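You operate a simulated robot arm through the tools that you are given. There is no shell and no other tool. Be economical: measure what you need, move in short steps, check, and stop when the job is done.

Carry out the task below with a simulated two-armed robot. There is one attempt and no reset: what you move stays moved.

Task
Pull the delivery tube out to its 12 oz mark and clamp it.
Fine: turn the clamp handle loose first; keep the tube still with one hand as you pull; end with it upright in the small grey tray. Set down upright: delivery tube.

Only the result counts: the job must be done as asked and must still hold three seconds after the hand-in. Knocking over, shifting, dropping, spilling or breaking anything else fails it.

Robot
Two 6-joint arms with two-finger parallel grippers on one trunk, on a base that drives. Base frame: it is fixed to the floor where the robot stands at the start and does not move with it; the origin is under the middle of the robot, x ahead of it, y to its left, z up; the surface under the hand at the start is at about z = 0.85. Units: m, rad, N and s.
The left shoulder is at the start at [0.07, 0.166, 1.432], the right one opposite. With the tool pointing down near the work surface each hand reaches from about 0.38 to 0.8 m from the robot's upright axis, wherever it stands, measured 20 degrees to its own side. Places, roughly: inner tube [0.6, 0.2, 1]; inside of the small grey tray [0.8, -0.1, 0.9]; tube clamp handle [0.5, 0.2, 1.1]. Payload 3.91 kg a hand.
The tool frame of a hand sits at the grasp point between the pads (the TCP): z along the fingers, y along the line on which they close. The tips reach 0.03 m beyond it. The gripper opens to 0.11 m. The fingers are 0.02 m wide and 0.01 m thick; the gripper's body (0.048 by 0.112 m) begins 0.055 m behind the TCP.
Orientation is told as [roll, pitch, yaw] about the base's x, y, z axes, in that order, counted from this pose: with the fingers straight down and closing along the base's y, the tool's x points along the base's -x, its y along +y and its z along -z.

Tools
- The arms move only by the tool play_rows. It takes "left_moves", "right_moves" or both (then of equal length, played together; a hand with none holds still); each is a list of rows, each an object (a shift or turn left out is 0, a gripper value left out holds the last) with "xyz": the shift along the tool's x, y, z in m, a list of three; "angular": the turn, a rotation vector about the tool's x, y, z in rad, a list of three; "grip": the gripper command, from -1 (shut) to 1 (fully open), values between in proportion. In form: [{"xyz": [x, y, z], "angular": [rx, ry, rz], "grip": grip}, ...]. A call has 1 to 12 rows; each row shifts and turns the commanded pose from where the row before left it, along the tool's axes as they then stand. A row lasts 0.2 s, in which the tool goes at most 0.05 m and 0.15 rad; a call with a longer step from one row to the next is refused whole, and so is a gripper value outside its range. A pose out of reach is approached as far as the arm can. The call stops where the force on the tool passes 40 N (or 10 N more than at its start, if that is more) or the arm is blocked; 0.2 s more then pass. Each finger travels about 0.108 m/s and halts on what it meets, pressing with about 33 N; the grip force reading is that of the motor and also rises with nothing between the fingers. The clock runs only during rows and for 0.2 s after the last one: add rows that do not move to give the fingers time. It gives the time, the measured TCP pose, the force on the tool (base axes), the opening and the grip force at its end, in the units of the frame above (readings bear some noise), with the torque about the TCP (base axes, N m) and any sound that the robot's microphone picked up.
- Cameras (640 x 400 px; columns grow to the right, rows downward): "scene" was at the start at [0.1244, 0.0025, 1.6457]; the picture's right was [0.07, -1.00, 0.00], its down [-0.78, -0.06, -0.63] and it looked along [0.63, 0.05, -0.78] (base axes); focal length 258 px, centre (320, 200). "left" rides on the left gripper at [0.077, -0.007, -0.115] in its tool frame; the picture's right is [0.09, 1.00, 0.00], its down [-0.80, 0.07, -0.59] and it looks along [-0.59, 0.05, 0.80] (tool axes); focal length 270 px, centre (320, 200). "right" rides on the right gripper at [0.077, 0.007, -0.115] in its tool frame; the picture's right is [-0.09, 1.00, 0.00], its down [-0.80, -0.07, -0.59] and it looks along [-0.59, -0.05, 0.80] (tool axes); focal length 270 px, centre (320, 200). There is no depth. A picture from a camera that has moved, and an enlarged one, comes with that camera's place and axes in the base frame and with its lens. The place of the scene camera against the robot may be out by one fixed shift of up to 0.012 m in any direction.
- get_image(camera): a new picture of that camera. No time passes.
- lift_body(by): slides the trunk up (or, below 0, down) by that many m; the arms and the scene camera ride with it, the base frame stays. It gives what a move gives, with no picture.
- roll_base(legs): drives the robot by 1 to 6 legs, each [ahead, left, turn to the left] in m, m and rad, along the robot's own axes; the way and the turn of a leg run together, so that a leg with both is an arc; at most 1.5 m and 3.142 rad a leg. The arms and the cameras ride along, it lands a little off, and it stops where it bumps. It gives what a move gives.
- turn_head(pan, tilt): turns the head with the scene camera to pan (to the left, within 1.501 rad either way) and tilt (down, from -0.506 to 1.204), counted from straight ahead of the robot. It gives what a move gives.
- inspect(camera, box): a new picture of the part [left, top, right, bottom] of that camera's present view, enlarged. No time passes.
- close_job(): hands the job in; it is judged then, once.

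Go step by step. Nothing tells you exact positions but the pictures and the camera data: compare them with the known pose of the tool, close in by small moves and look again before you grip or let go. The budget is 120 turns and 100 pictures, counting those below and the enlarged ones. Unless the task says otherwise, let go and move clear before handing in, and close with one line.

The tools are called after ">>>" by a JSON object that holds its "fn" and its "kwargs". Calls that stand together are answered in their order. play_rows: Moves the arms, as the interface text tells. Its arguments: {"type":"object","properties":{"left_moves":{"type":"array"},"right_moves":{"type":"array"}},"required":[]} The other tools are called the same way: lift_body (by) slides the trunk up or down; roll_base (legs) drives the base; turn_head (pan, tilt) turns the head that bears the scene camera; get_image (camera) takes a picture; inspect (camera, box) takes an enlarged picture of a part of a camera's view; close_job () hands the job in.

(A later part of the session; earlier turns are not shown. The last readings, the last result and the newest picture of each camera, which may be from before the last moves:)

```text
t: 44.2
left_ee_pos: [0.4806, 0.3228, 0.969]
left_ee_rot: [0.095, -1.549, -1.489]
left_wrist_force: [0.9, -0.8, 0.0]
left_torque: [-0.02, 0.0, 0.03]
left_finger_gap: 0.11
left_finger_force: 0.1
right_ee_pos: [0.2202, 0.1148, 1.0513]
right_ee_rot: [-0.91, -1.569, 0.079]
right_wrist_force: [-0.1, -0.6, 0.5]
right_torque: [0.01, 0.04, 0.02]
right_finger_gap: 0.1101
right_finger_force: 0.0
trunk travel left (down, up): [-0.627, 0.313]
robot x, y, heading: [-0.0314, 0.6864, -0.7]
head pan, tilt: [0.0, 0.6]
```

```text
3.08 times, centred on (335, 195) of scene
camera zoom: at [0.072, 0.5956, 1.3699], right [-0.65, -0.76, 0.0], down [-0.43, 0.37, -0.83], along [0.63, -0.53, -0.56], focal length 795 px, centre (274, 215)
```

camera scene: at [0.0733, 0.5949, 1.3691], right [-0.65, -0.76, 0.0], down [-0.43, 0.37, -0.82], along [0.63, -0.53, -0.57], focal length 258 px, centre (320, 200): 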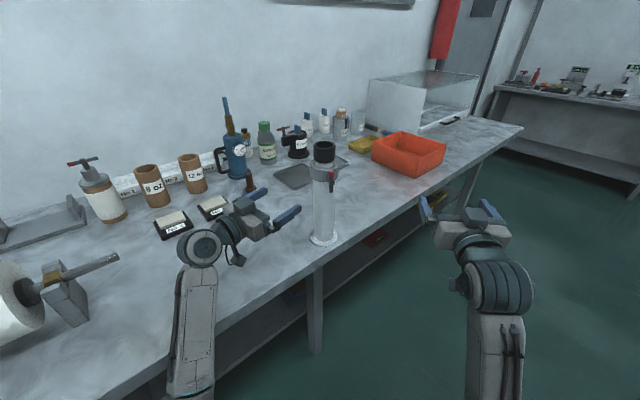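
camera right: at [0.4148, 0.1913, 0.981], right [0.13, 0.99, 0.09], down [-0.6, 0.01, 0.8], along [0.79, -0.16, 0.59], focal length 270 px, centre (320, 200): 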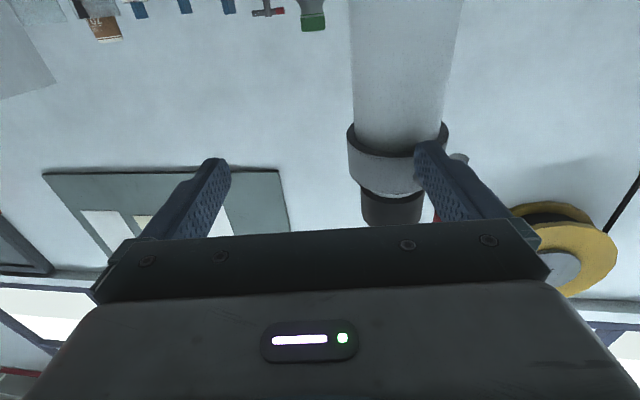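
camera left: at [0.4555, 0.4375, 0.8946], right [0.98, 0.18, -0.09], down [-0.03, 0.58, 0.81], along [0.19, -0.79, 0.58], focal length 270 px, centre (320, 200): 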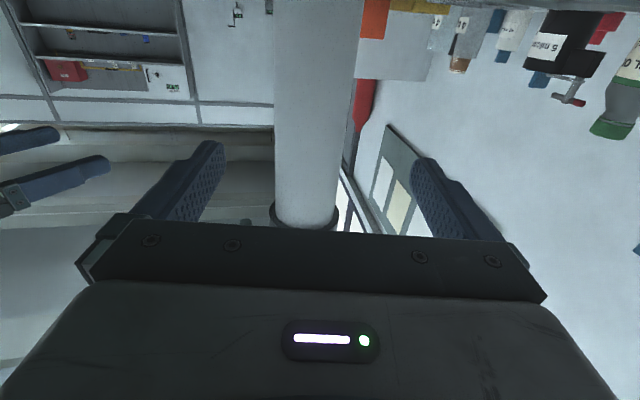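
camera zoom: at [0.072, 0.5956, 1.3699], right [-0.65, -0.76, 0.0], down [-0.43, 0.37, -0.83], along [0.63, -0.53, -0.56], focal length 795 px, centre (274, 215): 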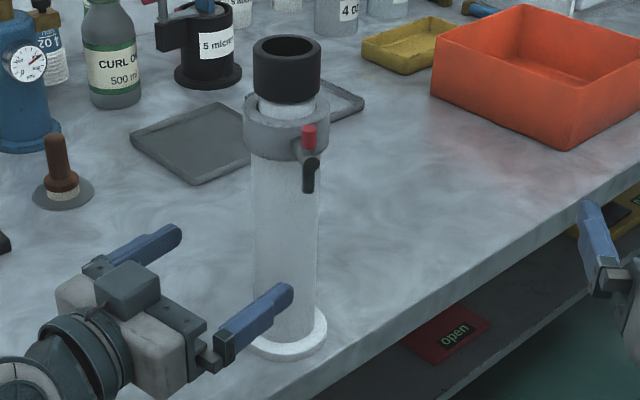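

The tube lies between the left fingers, about 9 cm ahead and nearly centred. I'll advance to it.

>>> {"fn": "play_rows", "kwargs": {"left_moves": [{"xyz": [0, -0.004, 0.03]}, {"xyz": [0, -0.003, 0.03]}, {"xyz": [0, 0, 0.025]}, {}]}}

>>> {"fn": "get_image", "kwargs": {"camera": "left"}}

>>> {"fn": "inspect", "kwargs": {"camera": "scene", "box": [270, 130, 400, 260]}}

```text
t: 44.9
left_ee_pos: [0.5251, 0.2781, 0.9457]
left_ee_rot: [0.797, -1.448, -2.146]
left_wrist_force: [0.1, -0.1, 0.0]
left_torque: [-0.05, 0.0, -0.02]
left_finger_gap: 0.1103
left_finger_force: 0.1
right_ee_pos: [0.2208, 0.1143, 1.0515]
right_ee_rot: [-0.758, -1.568, -0.073]
right_wrist_force: [-0.5, 0.4, -0.7]
right_torque: [-0.01, -0.01, 0.01]
right_finger_gap: 0.11
right_finger_force: 0.1
trunk travel left (down, up): [-0.627, 0.313]
robot x, y, heading: [-0.0311, 0.6918, -0.706]
head pan, tilt: [0.0, 0.6]
stopped in row 3 (left hand): the arm was blocked; the commanded pose is now the measured one
```

```text
68 pictures are left
camera left: at [0.4992, 0.3972, 0.8786], right [0.97, 0.22, 0.0], down [-0.12, 0.51, 0.85], along [0.19, -0.83, 0.52], focal length 270 px, centre (320, 200)
```

left: 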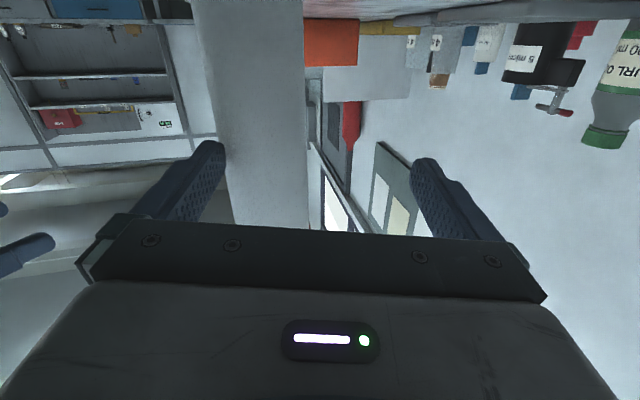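

```text
3.08 times, centred on (335, 195) of scene
camera zoom: at [0.0733, 0.5945, 1.3697], right [-0.65, -0.76, 0.0], down [-0.43, 0.37, -0.82], along [0.63, -0.53, -0.57], focal length 795 px, centre (274, 215)
```

zoom: 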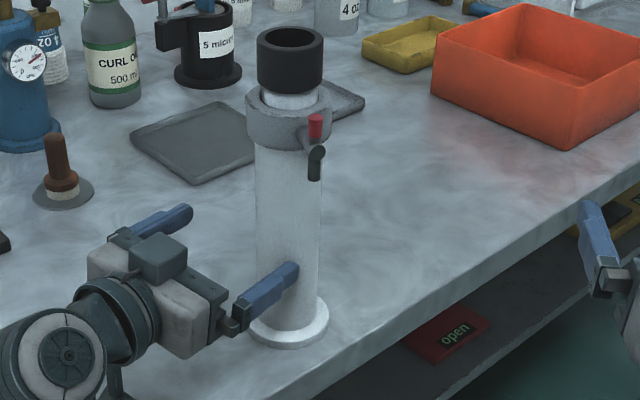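

The left arm hit its inward limit again just short, nudging the tube slightly. I'll withdraw straight back and re-pose the base further out and turned more, so both arms have room.

>>> {"fn": "play_rows", "kwargs": {"left_moves": [{"xyz": [0, 0, -0.04]}, {"xyz": [0, 0, -0.04]}, {"xyz": [0, 0, -0.04]}, {"xyz": [-0.03, 0, 0]}, {}]}}

>>> {"fn": "inspect", "kwargs": {"camera": "scene", "box": [270, 130, 400, 260]}}

```text
t: 46.1
left_ee_pos: [0.4967, 0.3933, 0.9884]
left_ee_rot: [0.794, -1.452, -2.148]
left_wrist_force: [-0.7, 0.6, -0.3]
left_torque: [0.04, -0.01, -0.02]
left_finger_gap: 0.1102
left_finger_force: 0.2
right_ee_pos: [0.2208, 0.1153, 1.0517]
right_ee_rot: [-1.073, -1.568, 0.244]
right_wrist_force: [0.3, -0.4, 0.0]
right_torque: [0.0, -0.01, -0.01]
right_finger_gap: 0.11
right_finger_force: 0.0
trunk travel left (down, up): [-0.627, 0.313]
robot x, y, heading: [-0.0288, 0.6847, -0.702]
head pan, tilt: [0.0, 0.6]
```

```text
3.08 times, centred on (335, 195) of scene
camera zoom: at [0.073, 0.5962, 1.3698], right [-0.65, -0.76, 0.0], down [-0.43, 0.36, -0.83], along [0.63, -0.53, -0.56], focal length 795 px, centre (274, 215)
```

zoom: 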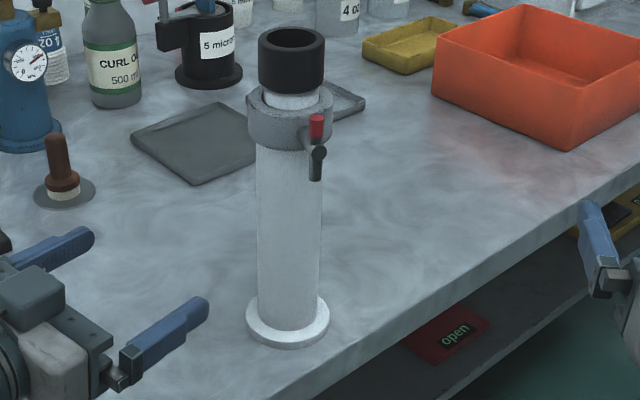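

Tube is now at about (0.51, 0.21), shaft direction unchanged. I'll re-pose the base and straighten the left hand with more yaw.

>>> {"fn": "roll_base", "kwargs": {"legs": [[-0.077, 0.089, -0.078]]}}

>>> {"fn": "play_rows", "kwargs": {"left_moves": [{"angular": [0, -0.083, -0.085]}, {"angular": [0.145, 0, 0]}, {"angular": [0.145, 0, 0]}, {}]}}

>>> {"fn": "inspect", "kwargs": {"camera": "scene", "box": [230, 130, 400, 260]}}

```text
t: 47.3
left_ee_pos: [0.4745, 0.4705, 0.9863]
left_ee_rot: [0.795, -1.45, -2.224]
left_wrist_force: [-0.2, 0.6, -0.1]
left_torque: [-0.03, 0.02, -0.01]
left_finger_gap: 0.1102
left_finger_force: 0.0
right_ee_pos: [0.1774, 0.2148, 1.0521]
right_ee_rot: [-0.886, -1.567, -0.021]
right_wrist_force: [-1.0, 0.5, -0.9]
right_torque: [0.03, -0.02, 0.03]
right_finger_gap: 0.1101
right_finger_force: 0.2
trunk travel left (down, up): [-0.627, 0.313]
robot x, y, heading: [-0.0291, 0.8017, -0.78]
head pan, tilt: [0.0, 0.6]
```

```text
t: 48.3
left_ee_pos: [0.4586, 0.4717, 0.9954]
left_ee_rot: [1.603, -1.556, 2.963]
left_wrist_force: [0.6, -0.8, -0.7]
left_torque: [0.02, 0.0, 0.0]
left_finger_gap: 0.1102
left_finger_force: 0.0
right_ee_pos: [0.1625, 0.2149, 1.0555]
right_ee_rot: [2.339, -1.558, 3.036]
right_wrist_force: [0.4, 0.1, -0.5]
right_torque: [0.03, -0.02, 0.02]
right_finger_gap: 0.1097
right_finger_force: 0.1
trunk travel left (down, up): [-0.627, 0.313]
robot x, y, heading: [-0.0335, 0.8067, -0.779]
head pan, tilt: [0.0, 0.6]
```

```text
3.08 times, centred on (315, 195) of scene
camera zoom: at [0.0483, 0.7065, 1.3716], right [-0.7, -0.71, -0.01], down [-0.39, 0.4, -0.83], along [0.59, -0.58, -0.56], focal length 795 px, centre (335, 215)
```

zoom: 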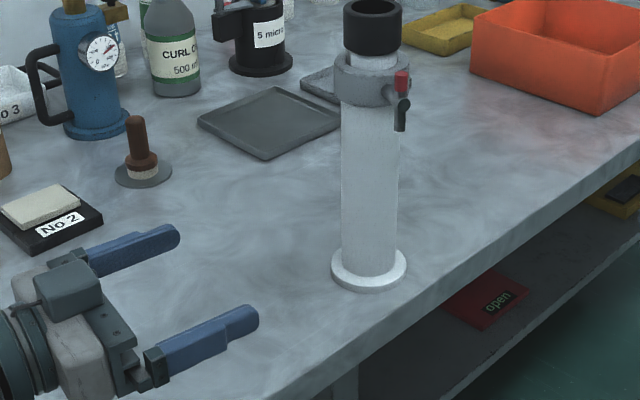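

The body seems slightly tilted, as if something leans on the bench edge. I'll look at the whole scene.

>>> {"fn": "turn_head", "kwargs": {"pan": 0.4, "tilt": 1.0}}

>>> {"fn": "get_image", "kwargs": {"camera": "scene"}}

```text
t: 49.2
left_ee_pos: [0.4588, 0.4703, 0.9961]
left_ee_rot: [1.478, -1.556, 3.086]
left_wrist_force: [0.5, 0.5, -0.6]
left_torque: [-0.05, -0.01, 0.05]
left_finger_gap: 0.1104
left_finger_force: 0.1
right_ee_pos: [0.162, 0.2152, 1.0559]
right_ee_rot: [2.326, -1.558, 3.046]
right_wrist_force: [-0.3, -0.3, 0.5]
right_torque: [0.0, -0.01, -0.01]
right_finger_gap: 0.11
right_finger_force: 0.1
trunk travel left (down, up): [-0.627, 0.313]
robot x, y, heading: [-0.0302, 0.805, -0.779]
head pan, tilt: [0.4, 1.0]
```

```text
64 pictures are left
camera scene: at [0.0498, 0.7426, 1.3393], right [-0.37, -0.93, 0.0], down [-0.77, 0.31, -0.55], along [0.52, -0.2, -0.83], focal length 258 px, centre (320, 200)
```

scene: 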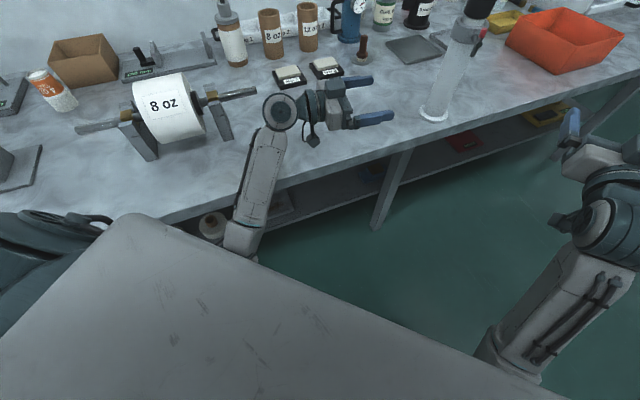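

The left forearm's elbow hangs below bench height and is pressing on the bench edge, so the trunk is too low. I'll back away, raise the trunk 0.2, and bring the hands back down.

>>> {"fn": "roll_base", "kwargs": {"legs": [[-0.07, -0.07, 0]]}}

>>> {"fn": "lift_body", "kwargs": {"by": 0.2}}

>>> {"fn": "play_rows", "kwargs": {"left_moves": [{"xyz": [0.05, 0, 0]}, {"xyz": [0.05, 0, 0]}, {"xyz": [0.05, 0, 0]}, {"xyz": [0.02, 0, 0]}, {}], "right_moves": [{"xyz": [0.05, 0, 0]}, {"xyz": [0.05, 0, 0]}, {"xyz": [0.04, 0, 0]}, {}, {}]}}

>>> {"fn": "get_image", "kwargs": {"camera": "scene"}}

```text
t: 50.4
left_ee_pos: [0.3724, 0.4697, 0.9879]
left_ee_rot: [0.938, -1.569, -2.655]
left_wrist_force: [-0.2, -0.2, -0.7]
left_torque: [0.04, -0.02, 0.01]
left_finger_gap: 0.1101
left_finger_force: 0.1
right_ee_pos: [0.075, 0.2149, 1.0515]
right_ee_rot: [-0.795, -1.568, -0.115]
right_wrist_force: [-1.7, -0.4, -0.4]
right_torque: [0.0, -0.01, 0.02]
right_finger_gap: 0.1097
right_finger_force: 0.0
trunk travel left (down, up): [-0.627, 0.313]
robot x, y, heading: [-0.1288, 0.8045, -0.785]
head pan, tilt: [0.4, 1.0]
```

```text
t: 52.5
left_ee_pos: [0.3745, 0.4698, 1.1872]
left_ee_rot: [0.236, -1.568, -1.953]
left_wrist_force: [0.2, 0.6, -0.2]
left_torque: [0.01, 0.01, -0.01]
left_finger_gap: 0.1102
left_finger_force: 0.0
right_ee_pos: [0.0771, 0.2142, 1.2519]
right_ee_rot: [-0.796, -1.569, -0.111]
right_wrist_force: [-0.3, 0.1, -1.0]
right_torque: [0.02, 0.0, 0.01]
right_finger_gap: 0.1101
right_finger_force: 0.0
trunk travel left (down, up): [-0.827, 0.113]
robot x, y, heading: [-0.1237, 0.8084, -0.782]
head pan, tilt: [0.4, 1.0]
```

```text
t: 53.7
left_ee_pos: [0.3737, 0.4696, 1.0169]
left_ee_rot: [0.412, -1.569, -2.129]
left_wrist_force: [-0.7, -0.8, 0.5]
left_torque: [-0.01, -0.02, -0.02]
left_finger_gap: 0.11
left_finger_force: 0.1
right_ee_pos: [0.077, 0.2154, 1.11]
right_ee_rot: [-0.686, -1.568, -0.221]
right_wrist_force: [0.1, 0.0, -0.1]
right_torque: [0.0, -0.04, -0.01]
right_finger_gap: 0.11
right_finger_force: 0.0
trunk travel left (down, up): [-0.827, 0.113]
robot x, y, heading: [-0.1298, 0.808, -0.78]
head pan, tilt: [0.4, 1.0]
```

```text
63 pictures are left
camera scene: at [-0.0305, 0.7405, 1.5378], right [-0.37, -0.93, 0.0], down [-0.78, 0.31, -0.54], along [0.5, -0.2, -0.84], focal length 258 px, centre (320, 200)
```

scene: 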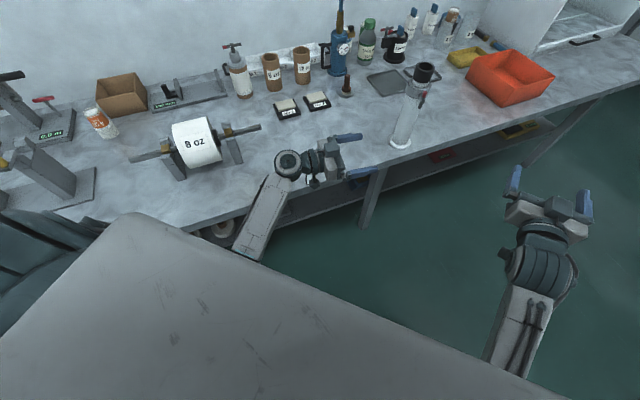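

Postures look good. I'll drive back in (world +x 0.1) and line the left hand up with the tube.

>>> {"fn": "roll_base", "kwargs": {"legs": [[0.07, 0.07, 0]]}}

>>> {"fn": "turn_head", "kwargs": {"pan": 0.1, "tilt": 0.75}}

>>> {"fn": "get_image", "kwargs": {"camera": "scene"}}

>>> {"fn": "inspect", "kwargs": {"camera": "scene", "box": [250, 130, 400, 250]}}

```text
t: 54.9
left_ee_pos: [0.4699, 0.4697, 1.0177]
left_ee_rot: [0.78, -1.568, -2.5]
left_wrist_force: [-0.4, -0.5, 0.1]
left_torque: [0.01, -0.01, 0.05]
left_finger_gap: 0.1103
left_finger_force: 0.0
right_ee_pos: [0.173, 0.2147, 1.1102]
right_ee_rot: [-0.825, -1.569, -0.085]
right_wrist_force: [-0.9, 0.6, 0.3]
right_torque: [0.0, 0.0, -0.01]
right_finger_gap: 0.1099
right_finger_force: 0.0
trunk travel left (down, up): [-0.827, 0.113]
robot x, y, heading: [-0.0291, 0.8042, -0.786]
head pan, tilt: [0.4, 1.0]
```

```text
t: 55.7
left_ee_pos: [0.4704, 0.4703, 1.0162]
left_ee_rot: [-0.412, -1.569, -1.309]
left_wrist_force: [0.4, 0.1, -0.2]
left_torque: [0.0, 0.03, -0.01]
left_finger_gap: 0.1097
left_finger_force: 0.2
right_ee_pos: [0.176, 0.2146, 1.1105]
right_ee_rot: [-0.854, -1.569, -0.055]
right_wrist_force: [0.0, -0.9, 0.6]
right_torque: [0.0, 0.01, 0.0]
right_finger_gap: 0.11
right_finger_force: 0.0
trunk travel left (down, up): [-0.827, 0.113]
robot x, y, heading: [-0.0301, 0.8039, -0.783]
head pan, tilt: [0.099, 0.75]
```

```text
62 pictures are left
camera scene: at [0.068, 0.7152, 1.5568], right [-0.63, -0.78, 0.0], down [-0.53, 0.43, -0.73], along [0.57, -0.46, -0.68], focal length 258 px, centre (320, 200)
```

scene: 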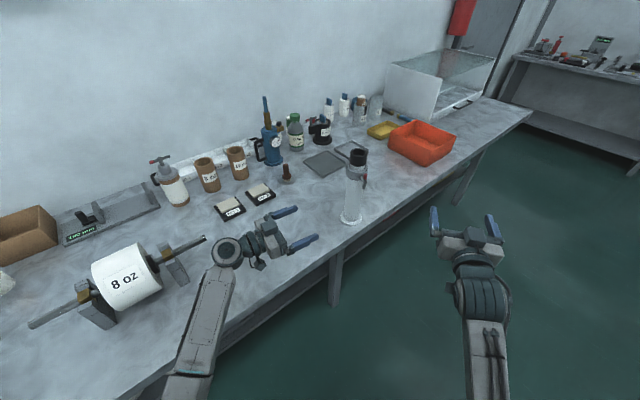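

```text
3.33 times, centred on (325, 190) of scene
camera zoom: at [0.068, 0.7152, 1.5568], right [-0.63, -0.78, 0.0], down [-0.53, 0.43, -0.73], along [0.57, -0.46, -0.68], focal length 862 px, centre (303, 233)
```

zoom: 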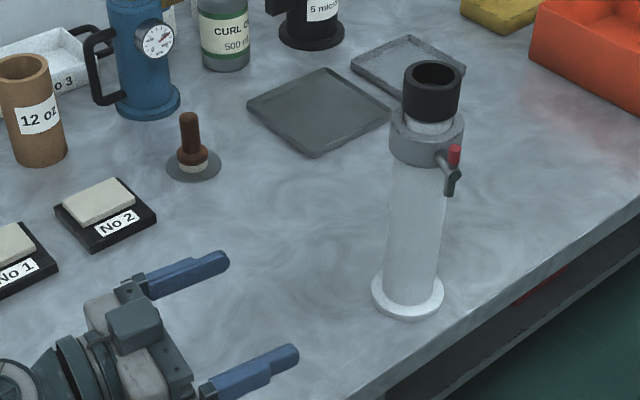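

Tube confirmed at (0.508, 0.209). I'll move the left hand to about 9 cm short of it, aligned.

>>> {"fn": "play_rows", "kwargs": {"left_moves": [{"xyz": [0.015, 0.038, 0]}, {"xyz": [0.015, 0.038, 0]}, {"xyz": [0.015, 0, 0.04]}, {"xyz": [0, 0, 0.04]}, {"xyz": [0, 0, 0.04]}, {"xyz": [0, 0, 0.04]}, {}]}}

>>> {"fn": "get_image", "kwargs": {"camera": "left"}}

>>> {"fn": "inspect", "kwargs": {"camera": "scene", "box": [250, 130, 400, 250]}}

```text
t: 57.3
left_ee_pos: [0.5226, 0.3004, 0.9757]
left_ee_rot: [1.039, -1.571, -2.756]
left_wrist_force: [-0.2, -0.3, -1.2]
left_torque: [-0.01, -0.02, -0.04]
left_finger_gap: 0.1101
left_finger_force: 0.1
right_ee_pos: [0.1754, 0.2152, 1.1103]
right_ee_rot: [-1.108, -1.567, 0.197]
right_wrist_force: [-0.9, -0.3, -0.2]
right_torque: [-0.04, -0.02, -0.03]
right_finger_gap: 0.1101
right_finger_force: 0.1
trunk travel left (down, up): [-0.827, 0.113]
robot x, y, heading: [-0.027, 0.8085, -0.781]
head pan, tilt: [0.099, 0.75]
```

```text
60 pictures are left
camera left: at [0.5349, 0.4158, 0.8979], right [0.99, -0.15, -0.09], down [0.16, 0.58, 0.8], along [-0.07, -0.8, 0.59], focal length 270 px, centre (320, 200)
```

left: 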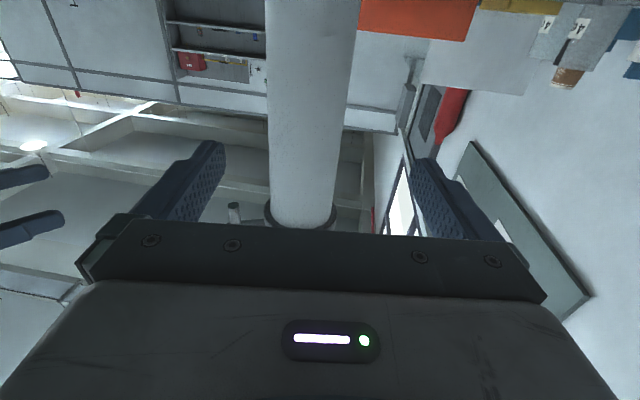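

```text
3.33 times, centred on (325, 190) of scene
camera zoom: at [0.0677, 0.7163, 1.5569], right [-0.63, -0.78, 0.0], down [-0.53, 0.43, -0.73], along [0.57, -0.46, -0.68], focal length 862 px, centre (303, 233)
```

zoom: 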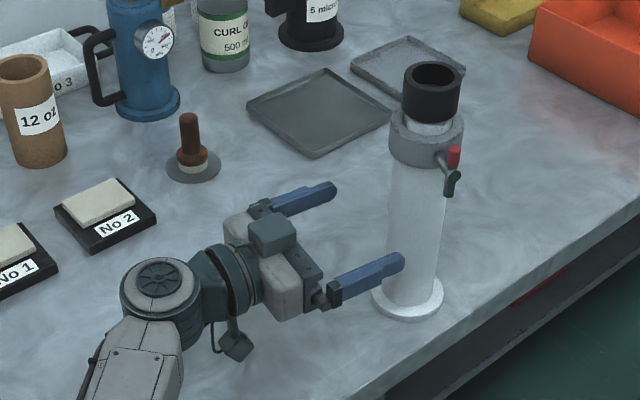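

Aligned. I'll advance the last 9 cm slowly.

>>> {"fn": "play_rows", "kwargs": {"left_moves": [{"xyz": [0, -0.003, 0.03]}, {"xyz": [0, -0.002, 0.03]}, {"xyz": [0, 0, 0.028]}, {}]}}

>>> {"fn": "get_image", "kwargs": {"camera": "left"}}

>>> {"fn": "inspect", "kwargs": {"camera": "scene", "box": [250, 130, 400, 250]}}

```text
t: 58.3
left_ee_pos: [0.5057, 0.2137, 0.9717]
left_ee_rot: [0.719, -1.57, -2.439]
left_wrist_force: [-1.0, 0.1, 0.1]
left_torque: [-0.03, 0.0, -0.02]
left_finger_gap: 0.1097
left_finger_force: 0.0
right_ee_pos: [0.1752, 0.2153, 1.1094]
right_ee_rot: [-0.882, -1.568, -0.029]
right_wrist_force: [0.5, -0.2, -0.4]
right_torque: [-0.01, 0.0, -0.01]
right_finger_gap: 0.11
right_finger_force: 0.1
trunk travel left (down, up): [-0.827, 0.113]
robot x, y, heading: [-0.0288, 0.8053, -0.783]
head pan, tilt: [0.099, 0.75]
```

```text
58 pictures are left
camera left: at [0.5171, 0.3287, 0.8961], right [0.99, -0.15, -0.09], down [0.16, 0.58, 0.8], along [-0.07, -0.8, 0.59], focal length 270 px, centre (320, 200)
```

left: 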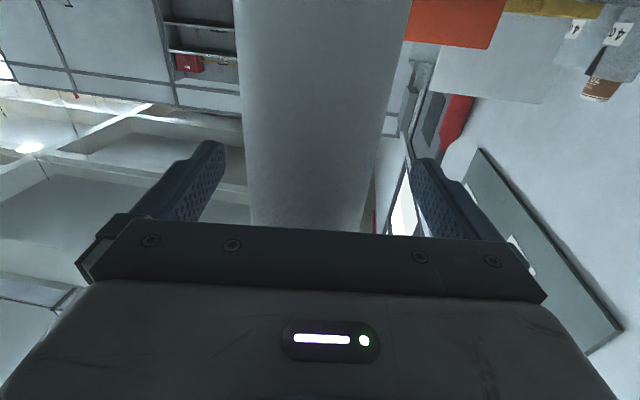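

```text
3.33 times, centred on (325, 190) of scene
camera zoom: at [0.0671, 0.7153, 1.5569], right [-0.63, -0.78, 0.0], down [-0.53, 0.43, -0.73], along [0.57, -0.46, -0.68], focal length 862 px, centre (303, 233)
```

zoom: 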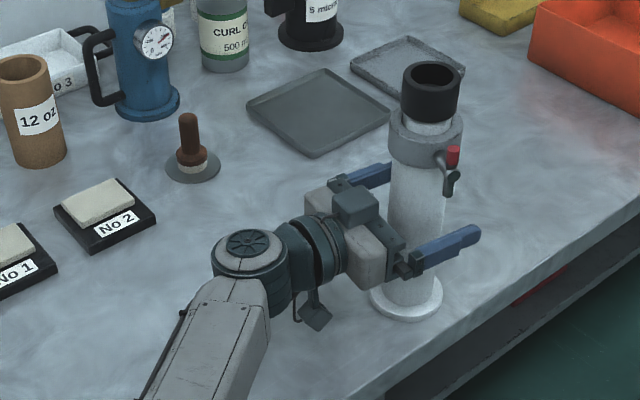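

The tube is centred between the left fingers. Closing.

>>> {"fn": "play_rows", "kwargs": {"left_moves": [{"grip": -1}, {"grip": -1}, {"grip": -1}, {"grip": -1}]}}

>>> {"fn": "inspect", "kwargs": {"camera": "scene", "box": [250, 130, 400, 250]}}

```text
t: 59.3
left_ee_pos: [0.5052, 0.2129, 0.9725]
left_ee_rot: [0.333, -1.569, -2.053]
left_wrist_force: [-1.9, -1.6, 0.5]
left_torque: [-0.16, 0.01, -0.05]
left_finger_gap: 0.0546
left_finger_force: 33.4
right_ee_pos: [0.1737, 0.2143, 1.111]
right_ee_rot: [-0.719, -1.567, -0.188]
right_wrist_force: [0.0, -0.3, 0.1]
right_torque: [-0.02, -0.01, -0.01]
right_finger_gap: 0.11
right_finger_force: 0.1
trunk travel left (down, up): [-0.827, 0.113]
robot x, y, heading: [-0.034, 0.8058, -0.783]
head pan, tilt: [0.099, 0.75]
```

```text
3.33 times, centred on (325, 190) of scene
camera zoom: at [0.0668, 0.7146, 1.5569], right [-0.63, -0.78, 0.0], down [-0.53, 0.43, -0.73], along [0.57, -0.46, -0.68], focal length 862 px, centre (303, 233)
```

zoom: 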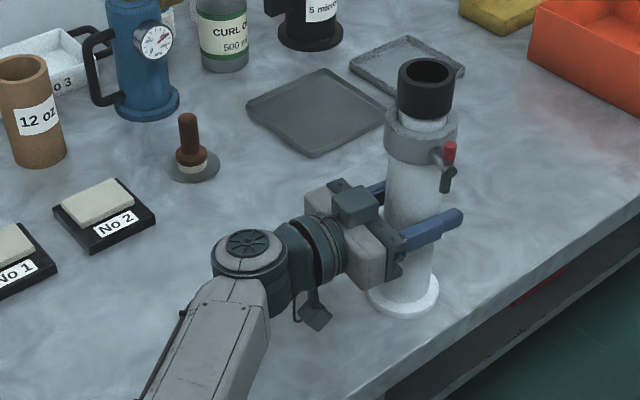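

The tube is held (gap 0.055). Next I'll turn the right hand to face along the shaft and bring it to about 10 cm in front of the T-bar.

>>> {"fn": "play_rows", "kwargs": {"right_moves": [{"angular": [-0.1215, 0, 0]}, {"angular": [-0.1215, 0, 0]}, {"angular": [-0.1215, 0, 0]}, {"angular": [-0.1215, 0, 0]}, {"xyz": [0.01, 0.045, 0]}, {"xyz": [0.01, 0.045, 0]}, {"xyz": [0.015, 0.045, 0]}, {"xyz": [0, 0, 0.045]}, {"xyz": [0, 0, 0.045]}, {"xyz": [0, 0, 0.03]}, {}]}}

>>> {"fn": "get_image", "kwargs": {"camera": "right"}}

>>> {"fn": "get_image", "kwargs": {"camera": "scene"}}

```text
t: 61.7
left_ee_pos: [0.5058, 0.2129, 0.9719]
left_ee_rot: [0.274, -1.569, -1.993]
left_wrist_force: [2.0, -2.0, -0.3]
left_torque: [-0.41, 0.0, 0.12]
left_finger_gap: 0.0546
left_finger_force: 33.3
right_ee_pos: [0.3399, 0.2891, 1.0744]
right_ee_rot: [-0.237, -1.567, -0.187]
right_wrist_force: [-0.6, -0.1, 0.1]
right_torque: [0.01, 0.02, 0.01]
right_finger_gap: 0.1098
right_finger_force: 0.1
trunk travel left (down, up): [-0.827, 0.113]
robot x, y, heading: [-0.0308, 0.8055, -0.789]
head pan, tilt: [0.099, 0.75]
```

```text
55 pictures are left
camera right: at [0.2398, 0.3427, 0.9978], right [0.41, 0.91, 0.09], down [-0.57, 0.18, 0.8], along [0.71, -0.38, 0.59], focal length 270 px, centre (320, 200)
```

right: 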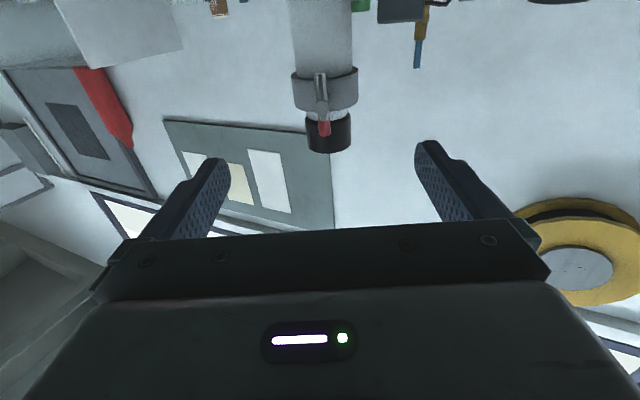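

```text
54 pictures are left
camera scene: at [0.0672, 0.7146, 1.5569], right [-0.63, -0.78, 0.0], down [-0.53, 0.43, -0.73], along [0.57, -0.46, -0.68], focal length 258 px, centre (320, 200)
```

scene: 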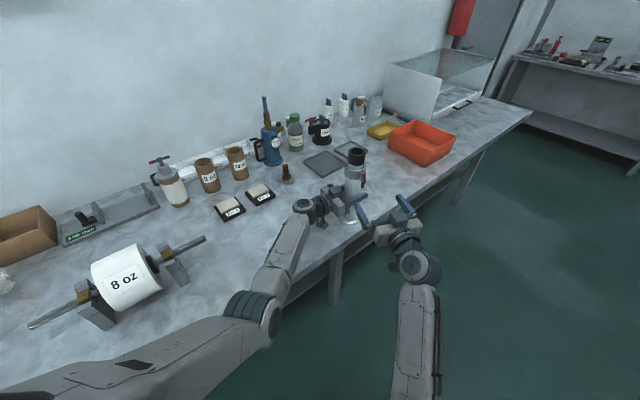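

Both arms reach without fouling. I'll zoom on the handle through the right-hand camera to get its axis exactly.

>>> {"fn": "inspect", "kwargs": {"camera": "right", "box": [270, 40, 380, 170]}}

```text
3.08 times, centred on (325, 105) of right
camera zoom: at [0.2398, 0.3427, 0.9978], right [0.41, 0.91, 0.09], down [-0.57, 0.18, 0.8], along [0.71, -0.38, 0.59], focal length 832 px, centre (305, 492)
```

zoom: 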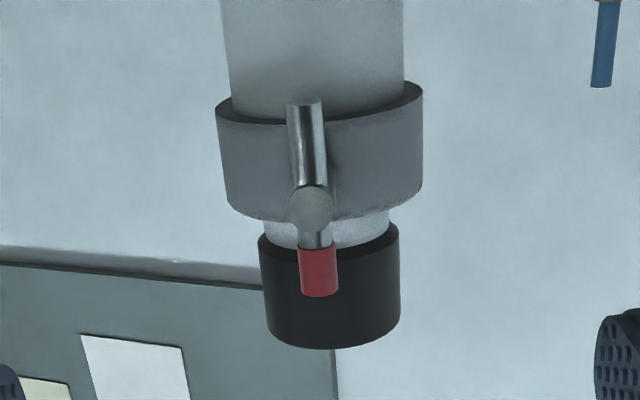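

The axis is aligned with the right hand (lateral error ~1 mm, boss at z≈1.074). I'll narrow the fingers to 4 cm and advance 8 cm.

>>> {"fn": "play_rows", "kwargs": {"right_moves": [{"grip": -0.27}, {"grip": -0.27}, {"xyz": [0, 0, 0.03]}, {"xyz": [0, 0, 0.03]}, {"xyz": [0, 0, 0.02]}, {}]}}

>>> {"fn": "inspect", "kwargs": {"camera": "right", "box": [200, 40, 440, 240]}}

>>> {"fn": "inspect", "kwargs": {"camera": "scene", "box": [320, 140, 420, 220]}}

```text
t: 63.1
left_ee_pos: [0.5045, 0.2142, 0.9719]
left_ee_rot: [0.233, -1.568, -1.955]
left_wrist_force: [-0.5, 0.3, -0.4]
left_torque: [-0.06, 0.1, 0.01]
left_finger_gap: 0.0547
left_finger_force: 33.1
right_ee_pos: [0.4056, 0.2516, 1.0667]
right_ee_rot: [-0.708, -1.551, 0.281]
right_wrist_force: [0.0, -0.5, 0.0]
right_torque: [-0.01, 0.01, 0.04]
right_finger_gap: 0.0399
right_finger_force: 0.0
trunk travel left (down, up): [-0.827, 0.113]
robot x, y, heading: [-0.0311, 0.8062, -0.785]
head pan, tilt: [0.099, 0.75]
```

```text
2.00 times, centred on (320, 140) of right
camera zoom: at [0.3041, 0.306, 0.9921], right [0.42, 0.91, 0.07], down [-0.55, 0.19, 0.81], along [0.72, -0.38, 0.58], focal length 541 px, centre (320, 320)
```

zoom: 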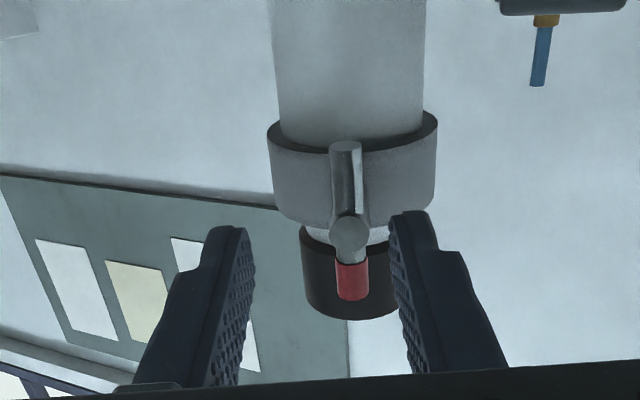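

```text
5.00 times, centred on (370, 180) of scene
camera zoom: at [0.0669, 0.7153, 1.5569], right [-0.63, -0.78, 0.0], down [-0.53, 0.43, -0.73], along [0.57, -0.46, -0.68], focal length 1292 px, centre (70, 300)
```

zoom: 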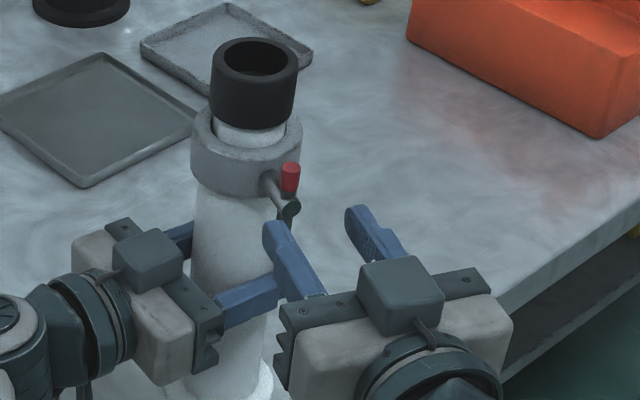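

The hand is about 9 mm right and 8 mm low of the axis, so I'll correct that first and see whether the arm follows.

>>> {"fn": "play_rows", "kwargs": {"right_moves": [{"xyz": [-0.008, 0.009, 0]}, {}, {}]}}

>>> {"fn": "inspect", "kwargs": {"camera": "right", "box": [200, 40, 440, 240]}}

```text
t: 63.9
left_ee_pos: [0.5062, 0.2144, 0.9732]
left_ee_rot: [0.265, -1.568, -1.986]
left_wrist_force: [-1.0, 2.1, 0.2]
left_torque: [0.0, 0.12, -0.05]
left_finger_gap: 0.0547
left_finger_force: 33.1
right_ee_pos: [0.4037, 0.2518, 1.0737]
right_ee_rot: [-1.069, -1.527, 0.632]
right_wrist_force: [0.1, -1.2, 0.6]
right_torque: [-0.04, 0.01, 0.0]
right_finger_gap: 0.0404
right_finger_force: 0.1
trunk travel left (down, up): [-0.827, 0.113]
robot x, y, heading: [-0.0364, 0.8075, -0.787]
head pan, tilt: [0.099, 0.75]
```

```text
2.00 times, centred on (320, 140) of right
camera zoom: at [0.301, 0.3043, 0.9985], right [0.42, 0.91, 0.05], down [-0.54, 0.21, 0.82], along [0.73, -0.37, 0.58], focal length 541 px, centre (320, 320)
```

zoom: 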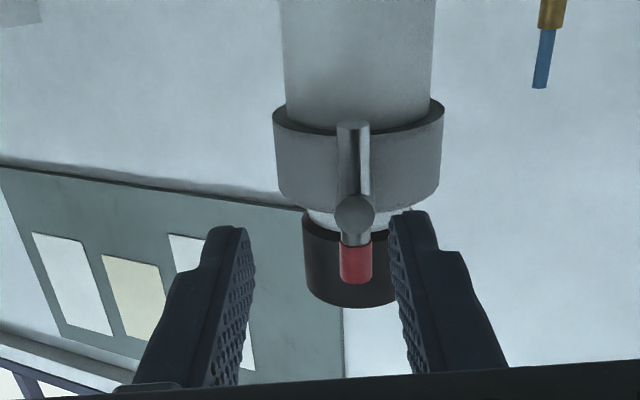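

The arm won't go further sideways, being at its inward limit. I'll yaw the right hand 0.22 rad so its wrist moves outward, and check that it follows.

>>> {"fn": "play_rows", "kwargs": {"right_moves": [{"angular": [-0.11, 0, 0]}, {"angular": [-0.11, 0, 0]}, {}, {}]}}

>>> {"fn": "inspect", "kwargs": {"camera": "right", "box": [200, 40, 440, 240]}}

```text
t: 64.9
left_ee_pos: [0.5068, 0.2133, 0.9721]
left_ee_rot: [0.407, -1.569, -2.126]
left_wrist_force: [0.6, 0.4, -0.8]
left_torque: [-0.15, 0.05, -0.03]
left_finger_gap: 0.0547
left_finger_force: 32.8
right_ee_pos: [0.4152, 0.2634, 1.0837]
right_ee_rot: [-0.027, -1.57, -0.176]
right_wrist_force: [-1.1, 0.5, -0.1]
right_torque: [0.02, 0.0, 0.0]
right_finger_gap: 0.0403
right_finger_force: 0.0
trunk travel left (down, up): [-0.827, 0.113]
robot x, y, heading: [-0.0331, 0.8069, -0.785]
head pan, tilt: [0.099, 0.75]
```

```text
2.00 times, centred on (320, 140) of right
camera zoom: at [0.306, 0.2939, 1.0064], right [0.2, 0.98, 0.09], down [-0.59, 0.05, 0.8], along [0.78, -0.21, 0.59], focal length 541 px, centre (320, 320)
```

zoom: 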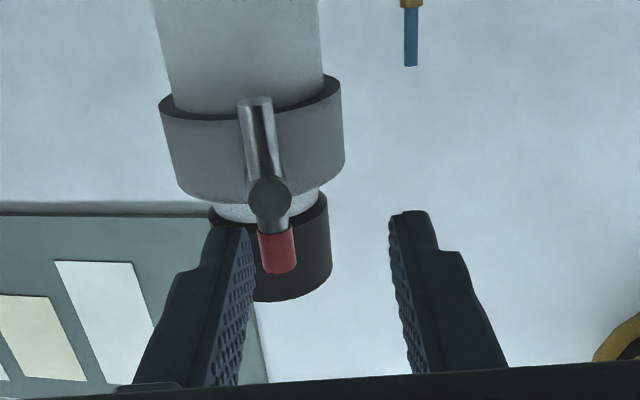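

Now it follows well. The boss is at (0.457, 0.240, 1.075); I'll centre on it and slide the fingers over the T-bar.

>>> {"fn": "play_rows", "kwargs": {"right_moves": [{"xyz": [0.009, -0.0145, 0]}, {"xyz": [0, 0, 0.015]}, {}]}}

>>> {"fn": "inspect", "kwargs": {"camera": "right", "box": [200, 40, 440, 240]}}

>>> {"fn": "inspect", "kwargs": {"camera": "scene", "box": [330, 140, 400, 200]}}

```text
t: 65.7
left_ee_pos: [0.506, 0.214, 0.9726]
left_ee_rot: [0.426, -1.571, -2.144]
left_wrist_force: [1.0, 0.5, -0.8]
left_torque: [-0.19, 0.07, 0.03]
left_finger_gap: 0.0545
left_finger_force: 32.8
right_ee_pos: [0.4272, 0.2466, 1.0736]
right_ee_rot: [-0.087, -1.568, -0.118]
right_wrist_force: [0.4, -0.3, -0.4]
right_torque: [0.01, 0.04, -0.01]
right_finger_gap: 0.0401
right_finger_force: 0.1
trunk travel left (down, up): [-0.827, 0.113]
robot x, y, heading: [-0.029, 0.8046, -0.785]
head pan, tilt: [0.099, 0.75]
```

```text
2.00 times, centred on (320, 140) of right
camera zoom: at [0.317, 0.2766, 0.9973], right [0.2, 0.98, 0.09], down [-0.59, 0.05, 0.8], along [0.78, -0.21, 0.59], focal length 541 px, centre (320, 320)
```

zoom: 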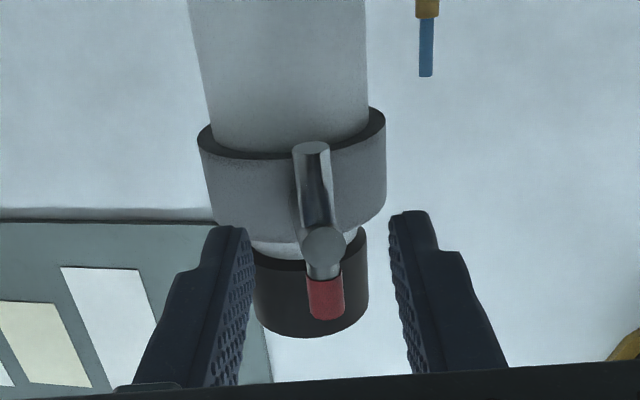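

```text
6.67 times, centred on (365, 170) of scene
camera zoom: at [0.0668, 0.7148, 1.5569], right [-0.63, -0.78, 0.0], down [-0.53, 0.43, -0.73], along [0.57, -0.46, -0.68], focal length 1723 px, centre (20, 400)
```

zoom: 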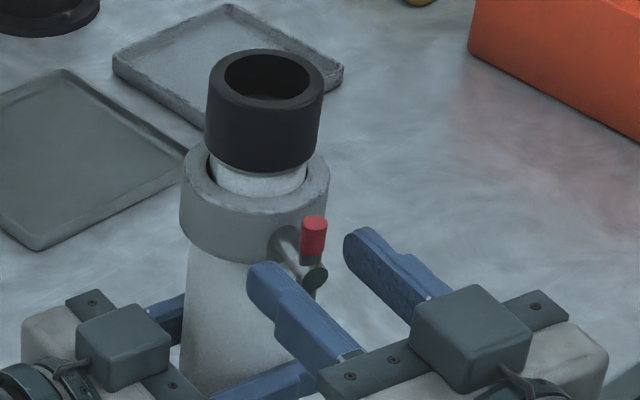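

Centred within 2 mm. I'll advance 15 mm and close on the T-bar.

>>> {"fn": "play_rows", "kwargs": {"right_moves": [{"xyz": [0, 0.001, 0.015]}, {"grip": -1}, {"grip": -1}, {"grip": -1}]}}

>>> {"fn": "inspect", "kwargs": {"camera": "right", "box": [200, 40, 440, 240]}}

>>> {"fn": "inspect", "kwargs": {"camera": "scene", "box": [330, 140, 400, 200]}}

```text
t: 66.7
left_ee_pos: [0.5066, 0.215, 0.9728]
left_ee_rot: [0.891, -1.568, -2.612]
left_wrist_force: [1.2, 18.1, 4.3]
left_torque: [-0.56, 0.17, -0.01]
left_finger_gap: 0.0546
left_finger_force: 33.4
right_ee_pos: [0.4413, 0.2452, 1.0762]
right_ee_rot: [-0.847, -1.569, 0.64]
right_wrist_force: [2.5, -16.7, -0.6]
right_torque: [-0.38, -0.8, -1.13]
right_finger_gap: 0.016
right_finger_force: 33.3
trunk travel left (down, up): [-0.827, 0.113]
robot x, y, heading: [-0.0352, 0.8045, -0.777]
head pan, tilt: [0.099, 0.75]
```

```text
2.00 times, centred on (320, 140) of right
camera zoom: at [0.3327, 0.2756, 0.9984], right [0.2, 0.98, 0.09], down [-0.59, 0.05, 0.8], along [0.78, -0.21, 0.59], focal length 541 px, centre (320, 320)
```

zoom: 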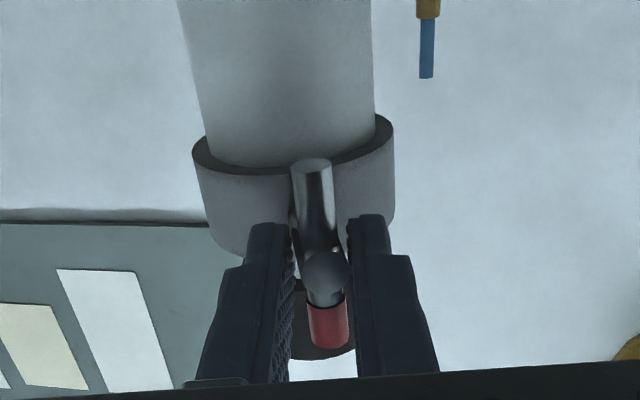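

```text
6.67 times, centred on (365, 170) of scene
camera zoom: at [0.0672, 0.7161, 1.557], right [-0.63, -0.78, 0.0], down [-0.53, 0.43, -0.73], along [0.57, -0.46, -0.68], focal length 1723 px, centre (20, 400)
```

zoom: 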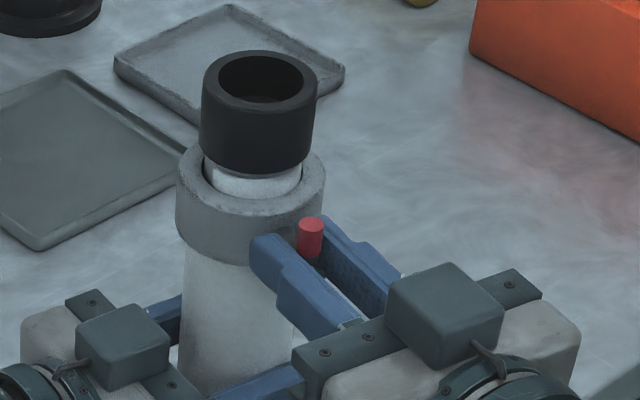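

The fingers straddle the T-bar but the misalignment loads it sideways, so I'll relax to a 19 mm gap and turn counter-clockwise (as seen from the handle side) in small steps.

>>> {"fn": "play_rows", "kwargs": {"right_moves": [{"grip": -0.66}, {"grip": -0.66}, {"angular": [0, 0, -0.14]}, {"angular": [0, 0, -0.14]}, {"angular": [0, 0, -0.14]}, {"angular": [0, 0, -0.14]}, {}]}}

>>> {"fn": "inspect", "kwargs": {"camera": "right", "box": [200, 40, 440, 240]}}

```text
t: 68.3
left_ee_pos: [0.5047, 0.2147, 0.9717]
left_ee_rot: [0.572, -1.57, -2.292]
left_wrist_force: [2.8, 0.4, 3.2]
left_torque: [0.41, -0.2, -0.07]
left_finger_gap: 0.0548
left_finger_force: 33.2
right_ee_pos: [0.4425, 0.2459, 1.0728]
right_ee_rot: [-1.565, -1.01, 1.361]
right_wrist_force: [0.0, 0.5, 0.1]
right_torque: [-0.05, 0.03, 0.01]
right_finger_gap: 0.0186
right_finger_force: 0.1
trunk travel left (down, up): [-0.827, 0.113]
robot x, y, heading: [-0.0308, 0.8044, -0.775]
head pan, tilt: [0.099, 0.75]
```

```text
2.00 times, centred on (320, 140) of right
camera zoom: at [0.3239, 0.2343, 1.0052], right [0.18, 0.87, -0.46], down [-0.51, 0.48, 0.72], along [0.84, 0.1, 0.53], focal length 541 px, centre (320, 320)
```

zoom: 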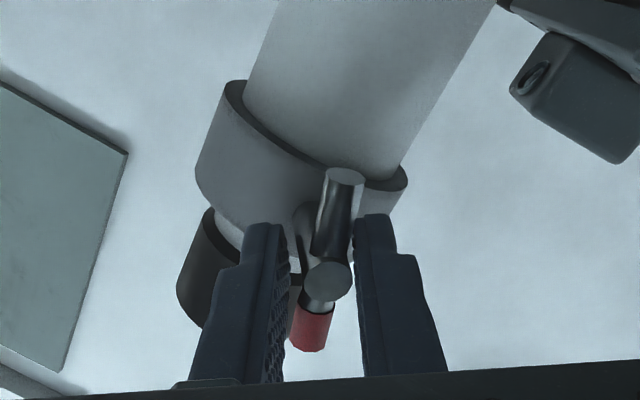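

The bar follows with little torque. I'll keep turning to about 90°.

>>> {"fn": "play_rows", "kwargs": {"right_moves": [{"angular": [0, 0, -0.14]}, {"angular": [0, 0, -0.14]}, {"angular": [0, 0, -0.14]}, {"angular": [0, 0, -0.14]}, {"angular": [0, 0, -0.14]}, {"angular": [0, 0, -0.14]}, {"angular": [0, 0, -0.14]}, {}]}}

>>> {"fn": "inspect", "kwargs": {"camera": "right", "box": [200, 40, 440, 240]}}

>>> {"fn": "inspect", "kwargs": {"camera": "scene", "box": [330, 140, 400, 200]}}

```text
t: 70.1
left_ee_pos: [0.506, 0.2134, 0.9716]
left_ee_rot: [0.526, -1.568, -2.246]
left_wrist_force: [1.1, -1.3, 5.1]
left_torque: [0.32, 0.34, -0.02]
left_finger_gap: 0.0547
left_finger_force: 33.2
right_ee_pos: [0.4424, 0.2449, 1.073]
right_ee_rot: [-1.565, -0.028, 1.366]
right_wrist_force: [-1.0, 1.0, -4.0]
right_torque: [0.01, 0.05, -0.02]
right_finger_gap: 0.0206
right_finger_force: 2.0
trunk travel left (down, up): [-0.827, 0.113]
robot x, y, heading: [-0.0304, 0.8057, -0.778]
head pan, tilt: [0.099, 0.75]
```

```text
2.00 times, centred on (320, 140) of right
camera zoom: at [0.3157, 0.1934, 1.0654], right [0.02, 0.11, -0.99], down [-0.42, 0.9, 0.1], along [0.91, 0.41, 0.07], focal length 541 px, centre (320, 320)
```

zoom: 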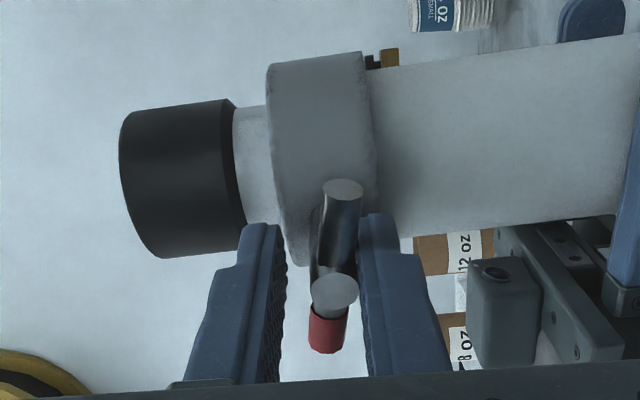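

```text
6.67 times, centred on (365, 170) of scene
camera zoom: at [0.0668, 0.7149, 1.5569], right [-0.63, -0.78, 0.0], down [-0.53, 0.43, -0.73], along [0.57, -0.46, -0.68], focal length 1723 px, centre (20, 400)
```

zoom: 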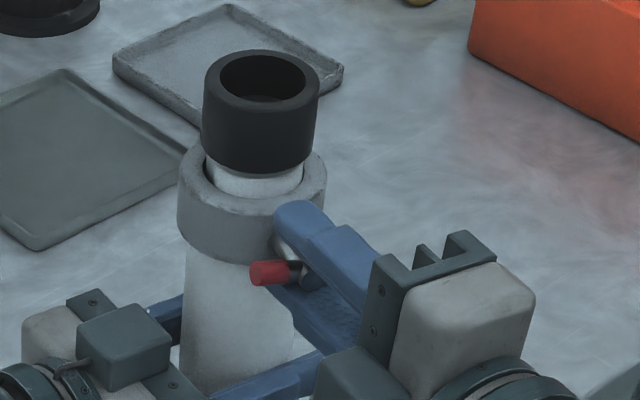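

The T-bar is now horizontal, so it should be loose. I'll open, back off, and roll the hand upright again.

>>> {"fn": "play_rows", "kwargs": {"right_moves": [{"grip": -0.3}, {"grip": -0.3}, {"xyz": [0, 0, -0.03]}, {"xyz": [0, 0, -0.04], "angular": [0, 0, 0.14]}, {"angular": [0, 0, 0.14]}, {"angular": [0, 0, 0.14]}, {"angular": [0, 0, 0.14]}, {"angular": [0, 0, 0.14]}, {"angular": [0, 0, 0.14]}, {"angular": [0, 0, 0.14]}, {"angular": [0, 0, 0.14]}, {"angular": [0, 0, 0.14]}]}}

>>> {"fn": "play_rows", "kwargs": {"right_moves": [{"angular": [0, 0, 0.14], "grip": 0.6}, {"angular": [0, 0, 0.14], "grip": 0.6}, {"angular": [-0.13, 0, 0]}, {"xyz": [-0.04, 0, 0], "angular": [-0.12, 0, 0]}, {}]}}

>>> {"fn": "get_image", "kwargs": {"camera": "right"}}

>>> {"fn": "inspect", "kwargs": {"camera": "scene", "box": [310, 130, 420, 210]}}

```text
t: 72.7
left_ee_pos: [0.5059, 0.2135, 0.9731]
left_ee_rot: [0.555, -1.57, -2.274]
left_wrist_force: [-2.9, 2.3, 1.1]
left_torque: [0.55, 0.22, 0.12]
left_finger_gap: 0.0543
left_finger_force: 33.4
right_ee_pos: [0.3734, 0.2577, 1.0743]
right_ee_rot: [-1.559, -1.295, 1.358]
right_wrist_force: [0.6, -0.1, -0.4]
right_torque: [0.01, 0.02, -0.02]
right_finger_gap: 0.0383
right_finger_force: 0.1
trunk travel left (down, up): [-0.827, 0.113]
robot x, y, heading: [-0.0286, 0.8037, -0.782]
head pan, tilt: [0.099, 0.75]
```

```text
t: 73.9
left_ee_pos: [0.5052, 0.2134, 0.9733]
left_ee_rot: [0.818, -1.57, -2.536]
left_wrist_force: [-0.1, 0.2, 0.1]
left_torque: [0.32, -0.09, -0.03]
left_finger_gap: 0.0548
left_finger_force: 33.5
right_ee_pos: [0.3738, 0.2577, 1.1129]
right_ee_rot: [0.432, -1.569, -0.385]
right_wrist_force: [-0.6, -0.5, 0.2]
right_torque: [-0.02, 0.02, 0.03]
right_finger_gap: 0.0881
right_finger_force: 0.1
trunk travel left (down, up): [-0.827, 0.113]
robot x, y, heading: [-0.0289, 0.8077, -0.783]
head pan, tilt: [0.099, 0.75]
```

```text
41 pictures are left
camera right: at [0.2598, 0.2596, 1.0365], right [-0.05, 0.99, 0.09], down [-0.59, -0.1, 0.8], along [0.81, -0.02, 0.59], focal length 270 px, centre (320, 200)
```

right: 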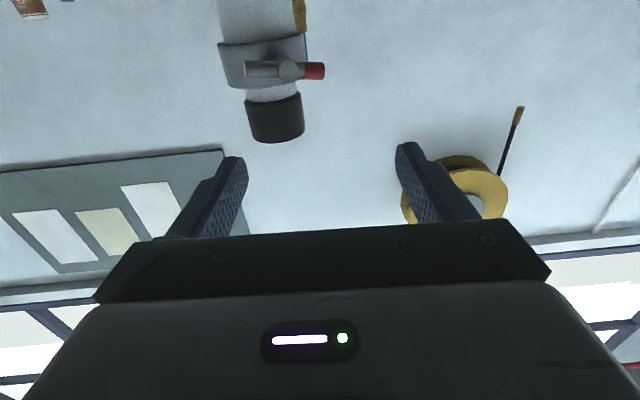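

```text
5.00 times, centred on (365, 170) of scene
camera zoom: at [0.0672, 0.7151, 1.5569], right [-0.63, -0.78, 0.0], down [-0.53, 0.43, -0.73], along [0.57, -0.46, -0.68], focal length 1292 px, centre (95, 350)
```

zoom: 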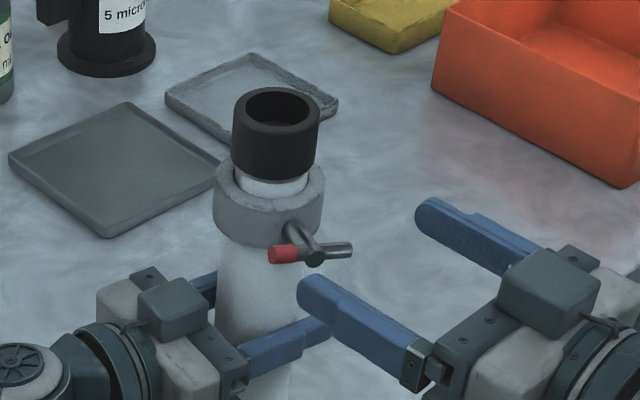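

The T-bar is horizontal and free of the hand. I'll bring the right fingers round the black cap (z≈1.113).

>>> {"fn": "play_rows", "kwargs": {"right_moves": [{"xyz": [0, -0.03, 0]}, {"xyz": [0, -0.02, 0]}, {"xyz": [0, 0, 0.04]}, {"xyz": [0, 0, 0.04]}, {"xyz": [0, 0, 0.03]}, {}]}}

>>> {"fn": "get_image", "kwargs": {"camera": "right"}}

>>> {"fn": "inspect", "kwargs": {"camera": "scene", "box": [310, 130, 420, 210]}}

```text
t: 75.3
left_ee_pos: [0.5051, 0.2129, 0.9731]
left_ee_rot: [0.714, -1.569, -2.433]
left_wrist_force: [-0.5, 0.7, 1.6]
left_torque: [0.34, -0.1, -0.04]
left_finger_gap: 0.0546
left_finger_force: 33.3
right_ee_pos: [0.4866, 0.2125, 1.1136]
right_ee_rot: [0.038, -1.567, 0.007]
right_wrist_force: [-0.1, -0.3, -0.4]
right_torque: [0.01, 0.01, -0.02]
right_finger_gap: 0.0881
right_finger_force: 0.1
trunk travel left (down, up): [-0.827, 0.113]
robot x, y, heading: [-0.0326, 0.8038, -0.782]
head pan, tilt: [0.099, 0.75]
```

```text
39 pictures are left
camera right: at [0.3724, 0.2151, 1.0359], right [-0.04, 1.0, 0.09], down [-0.59, -0.1, 0.8], along [0.81, -0.02, 0.59], focal length 270 px, centre (320, 200)
```

right: 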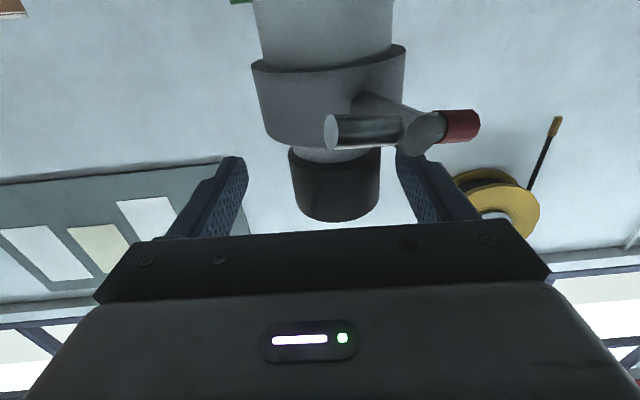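

```text
5.00 times, centred on (365, 170) of scene
camera zoom: at [0.0665, 0.7148, 1.5569], right [-0.63, -0.78, 0.0], down [-0.53, 0.43, -0.73], along [0.57, -0.46, -0.68], focal length 1292 px, centre (95, 350)
```

zoom: 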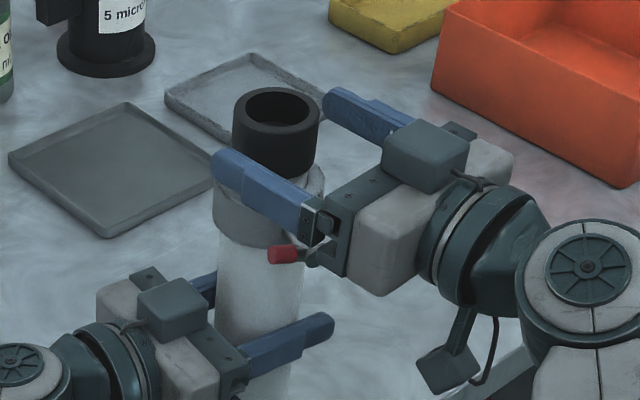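

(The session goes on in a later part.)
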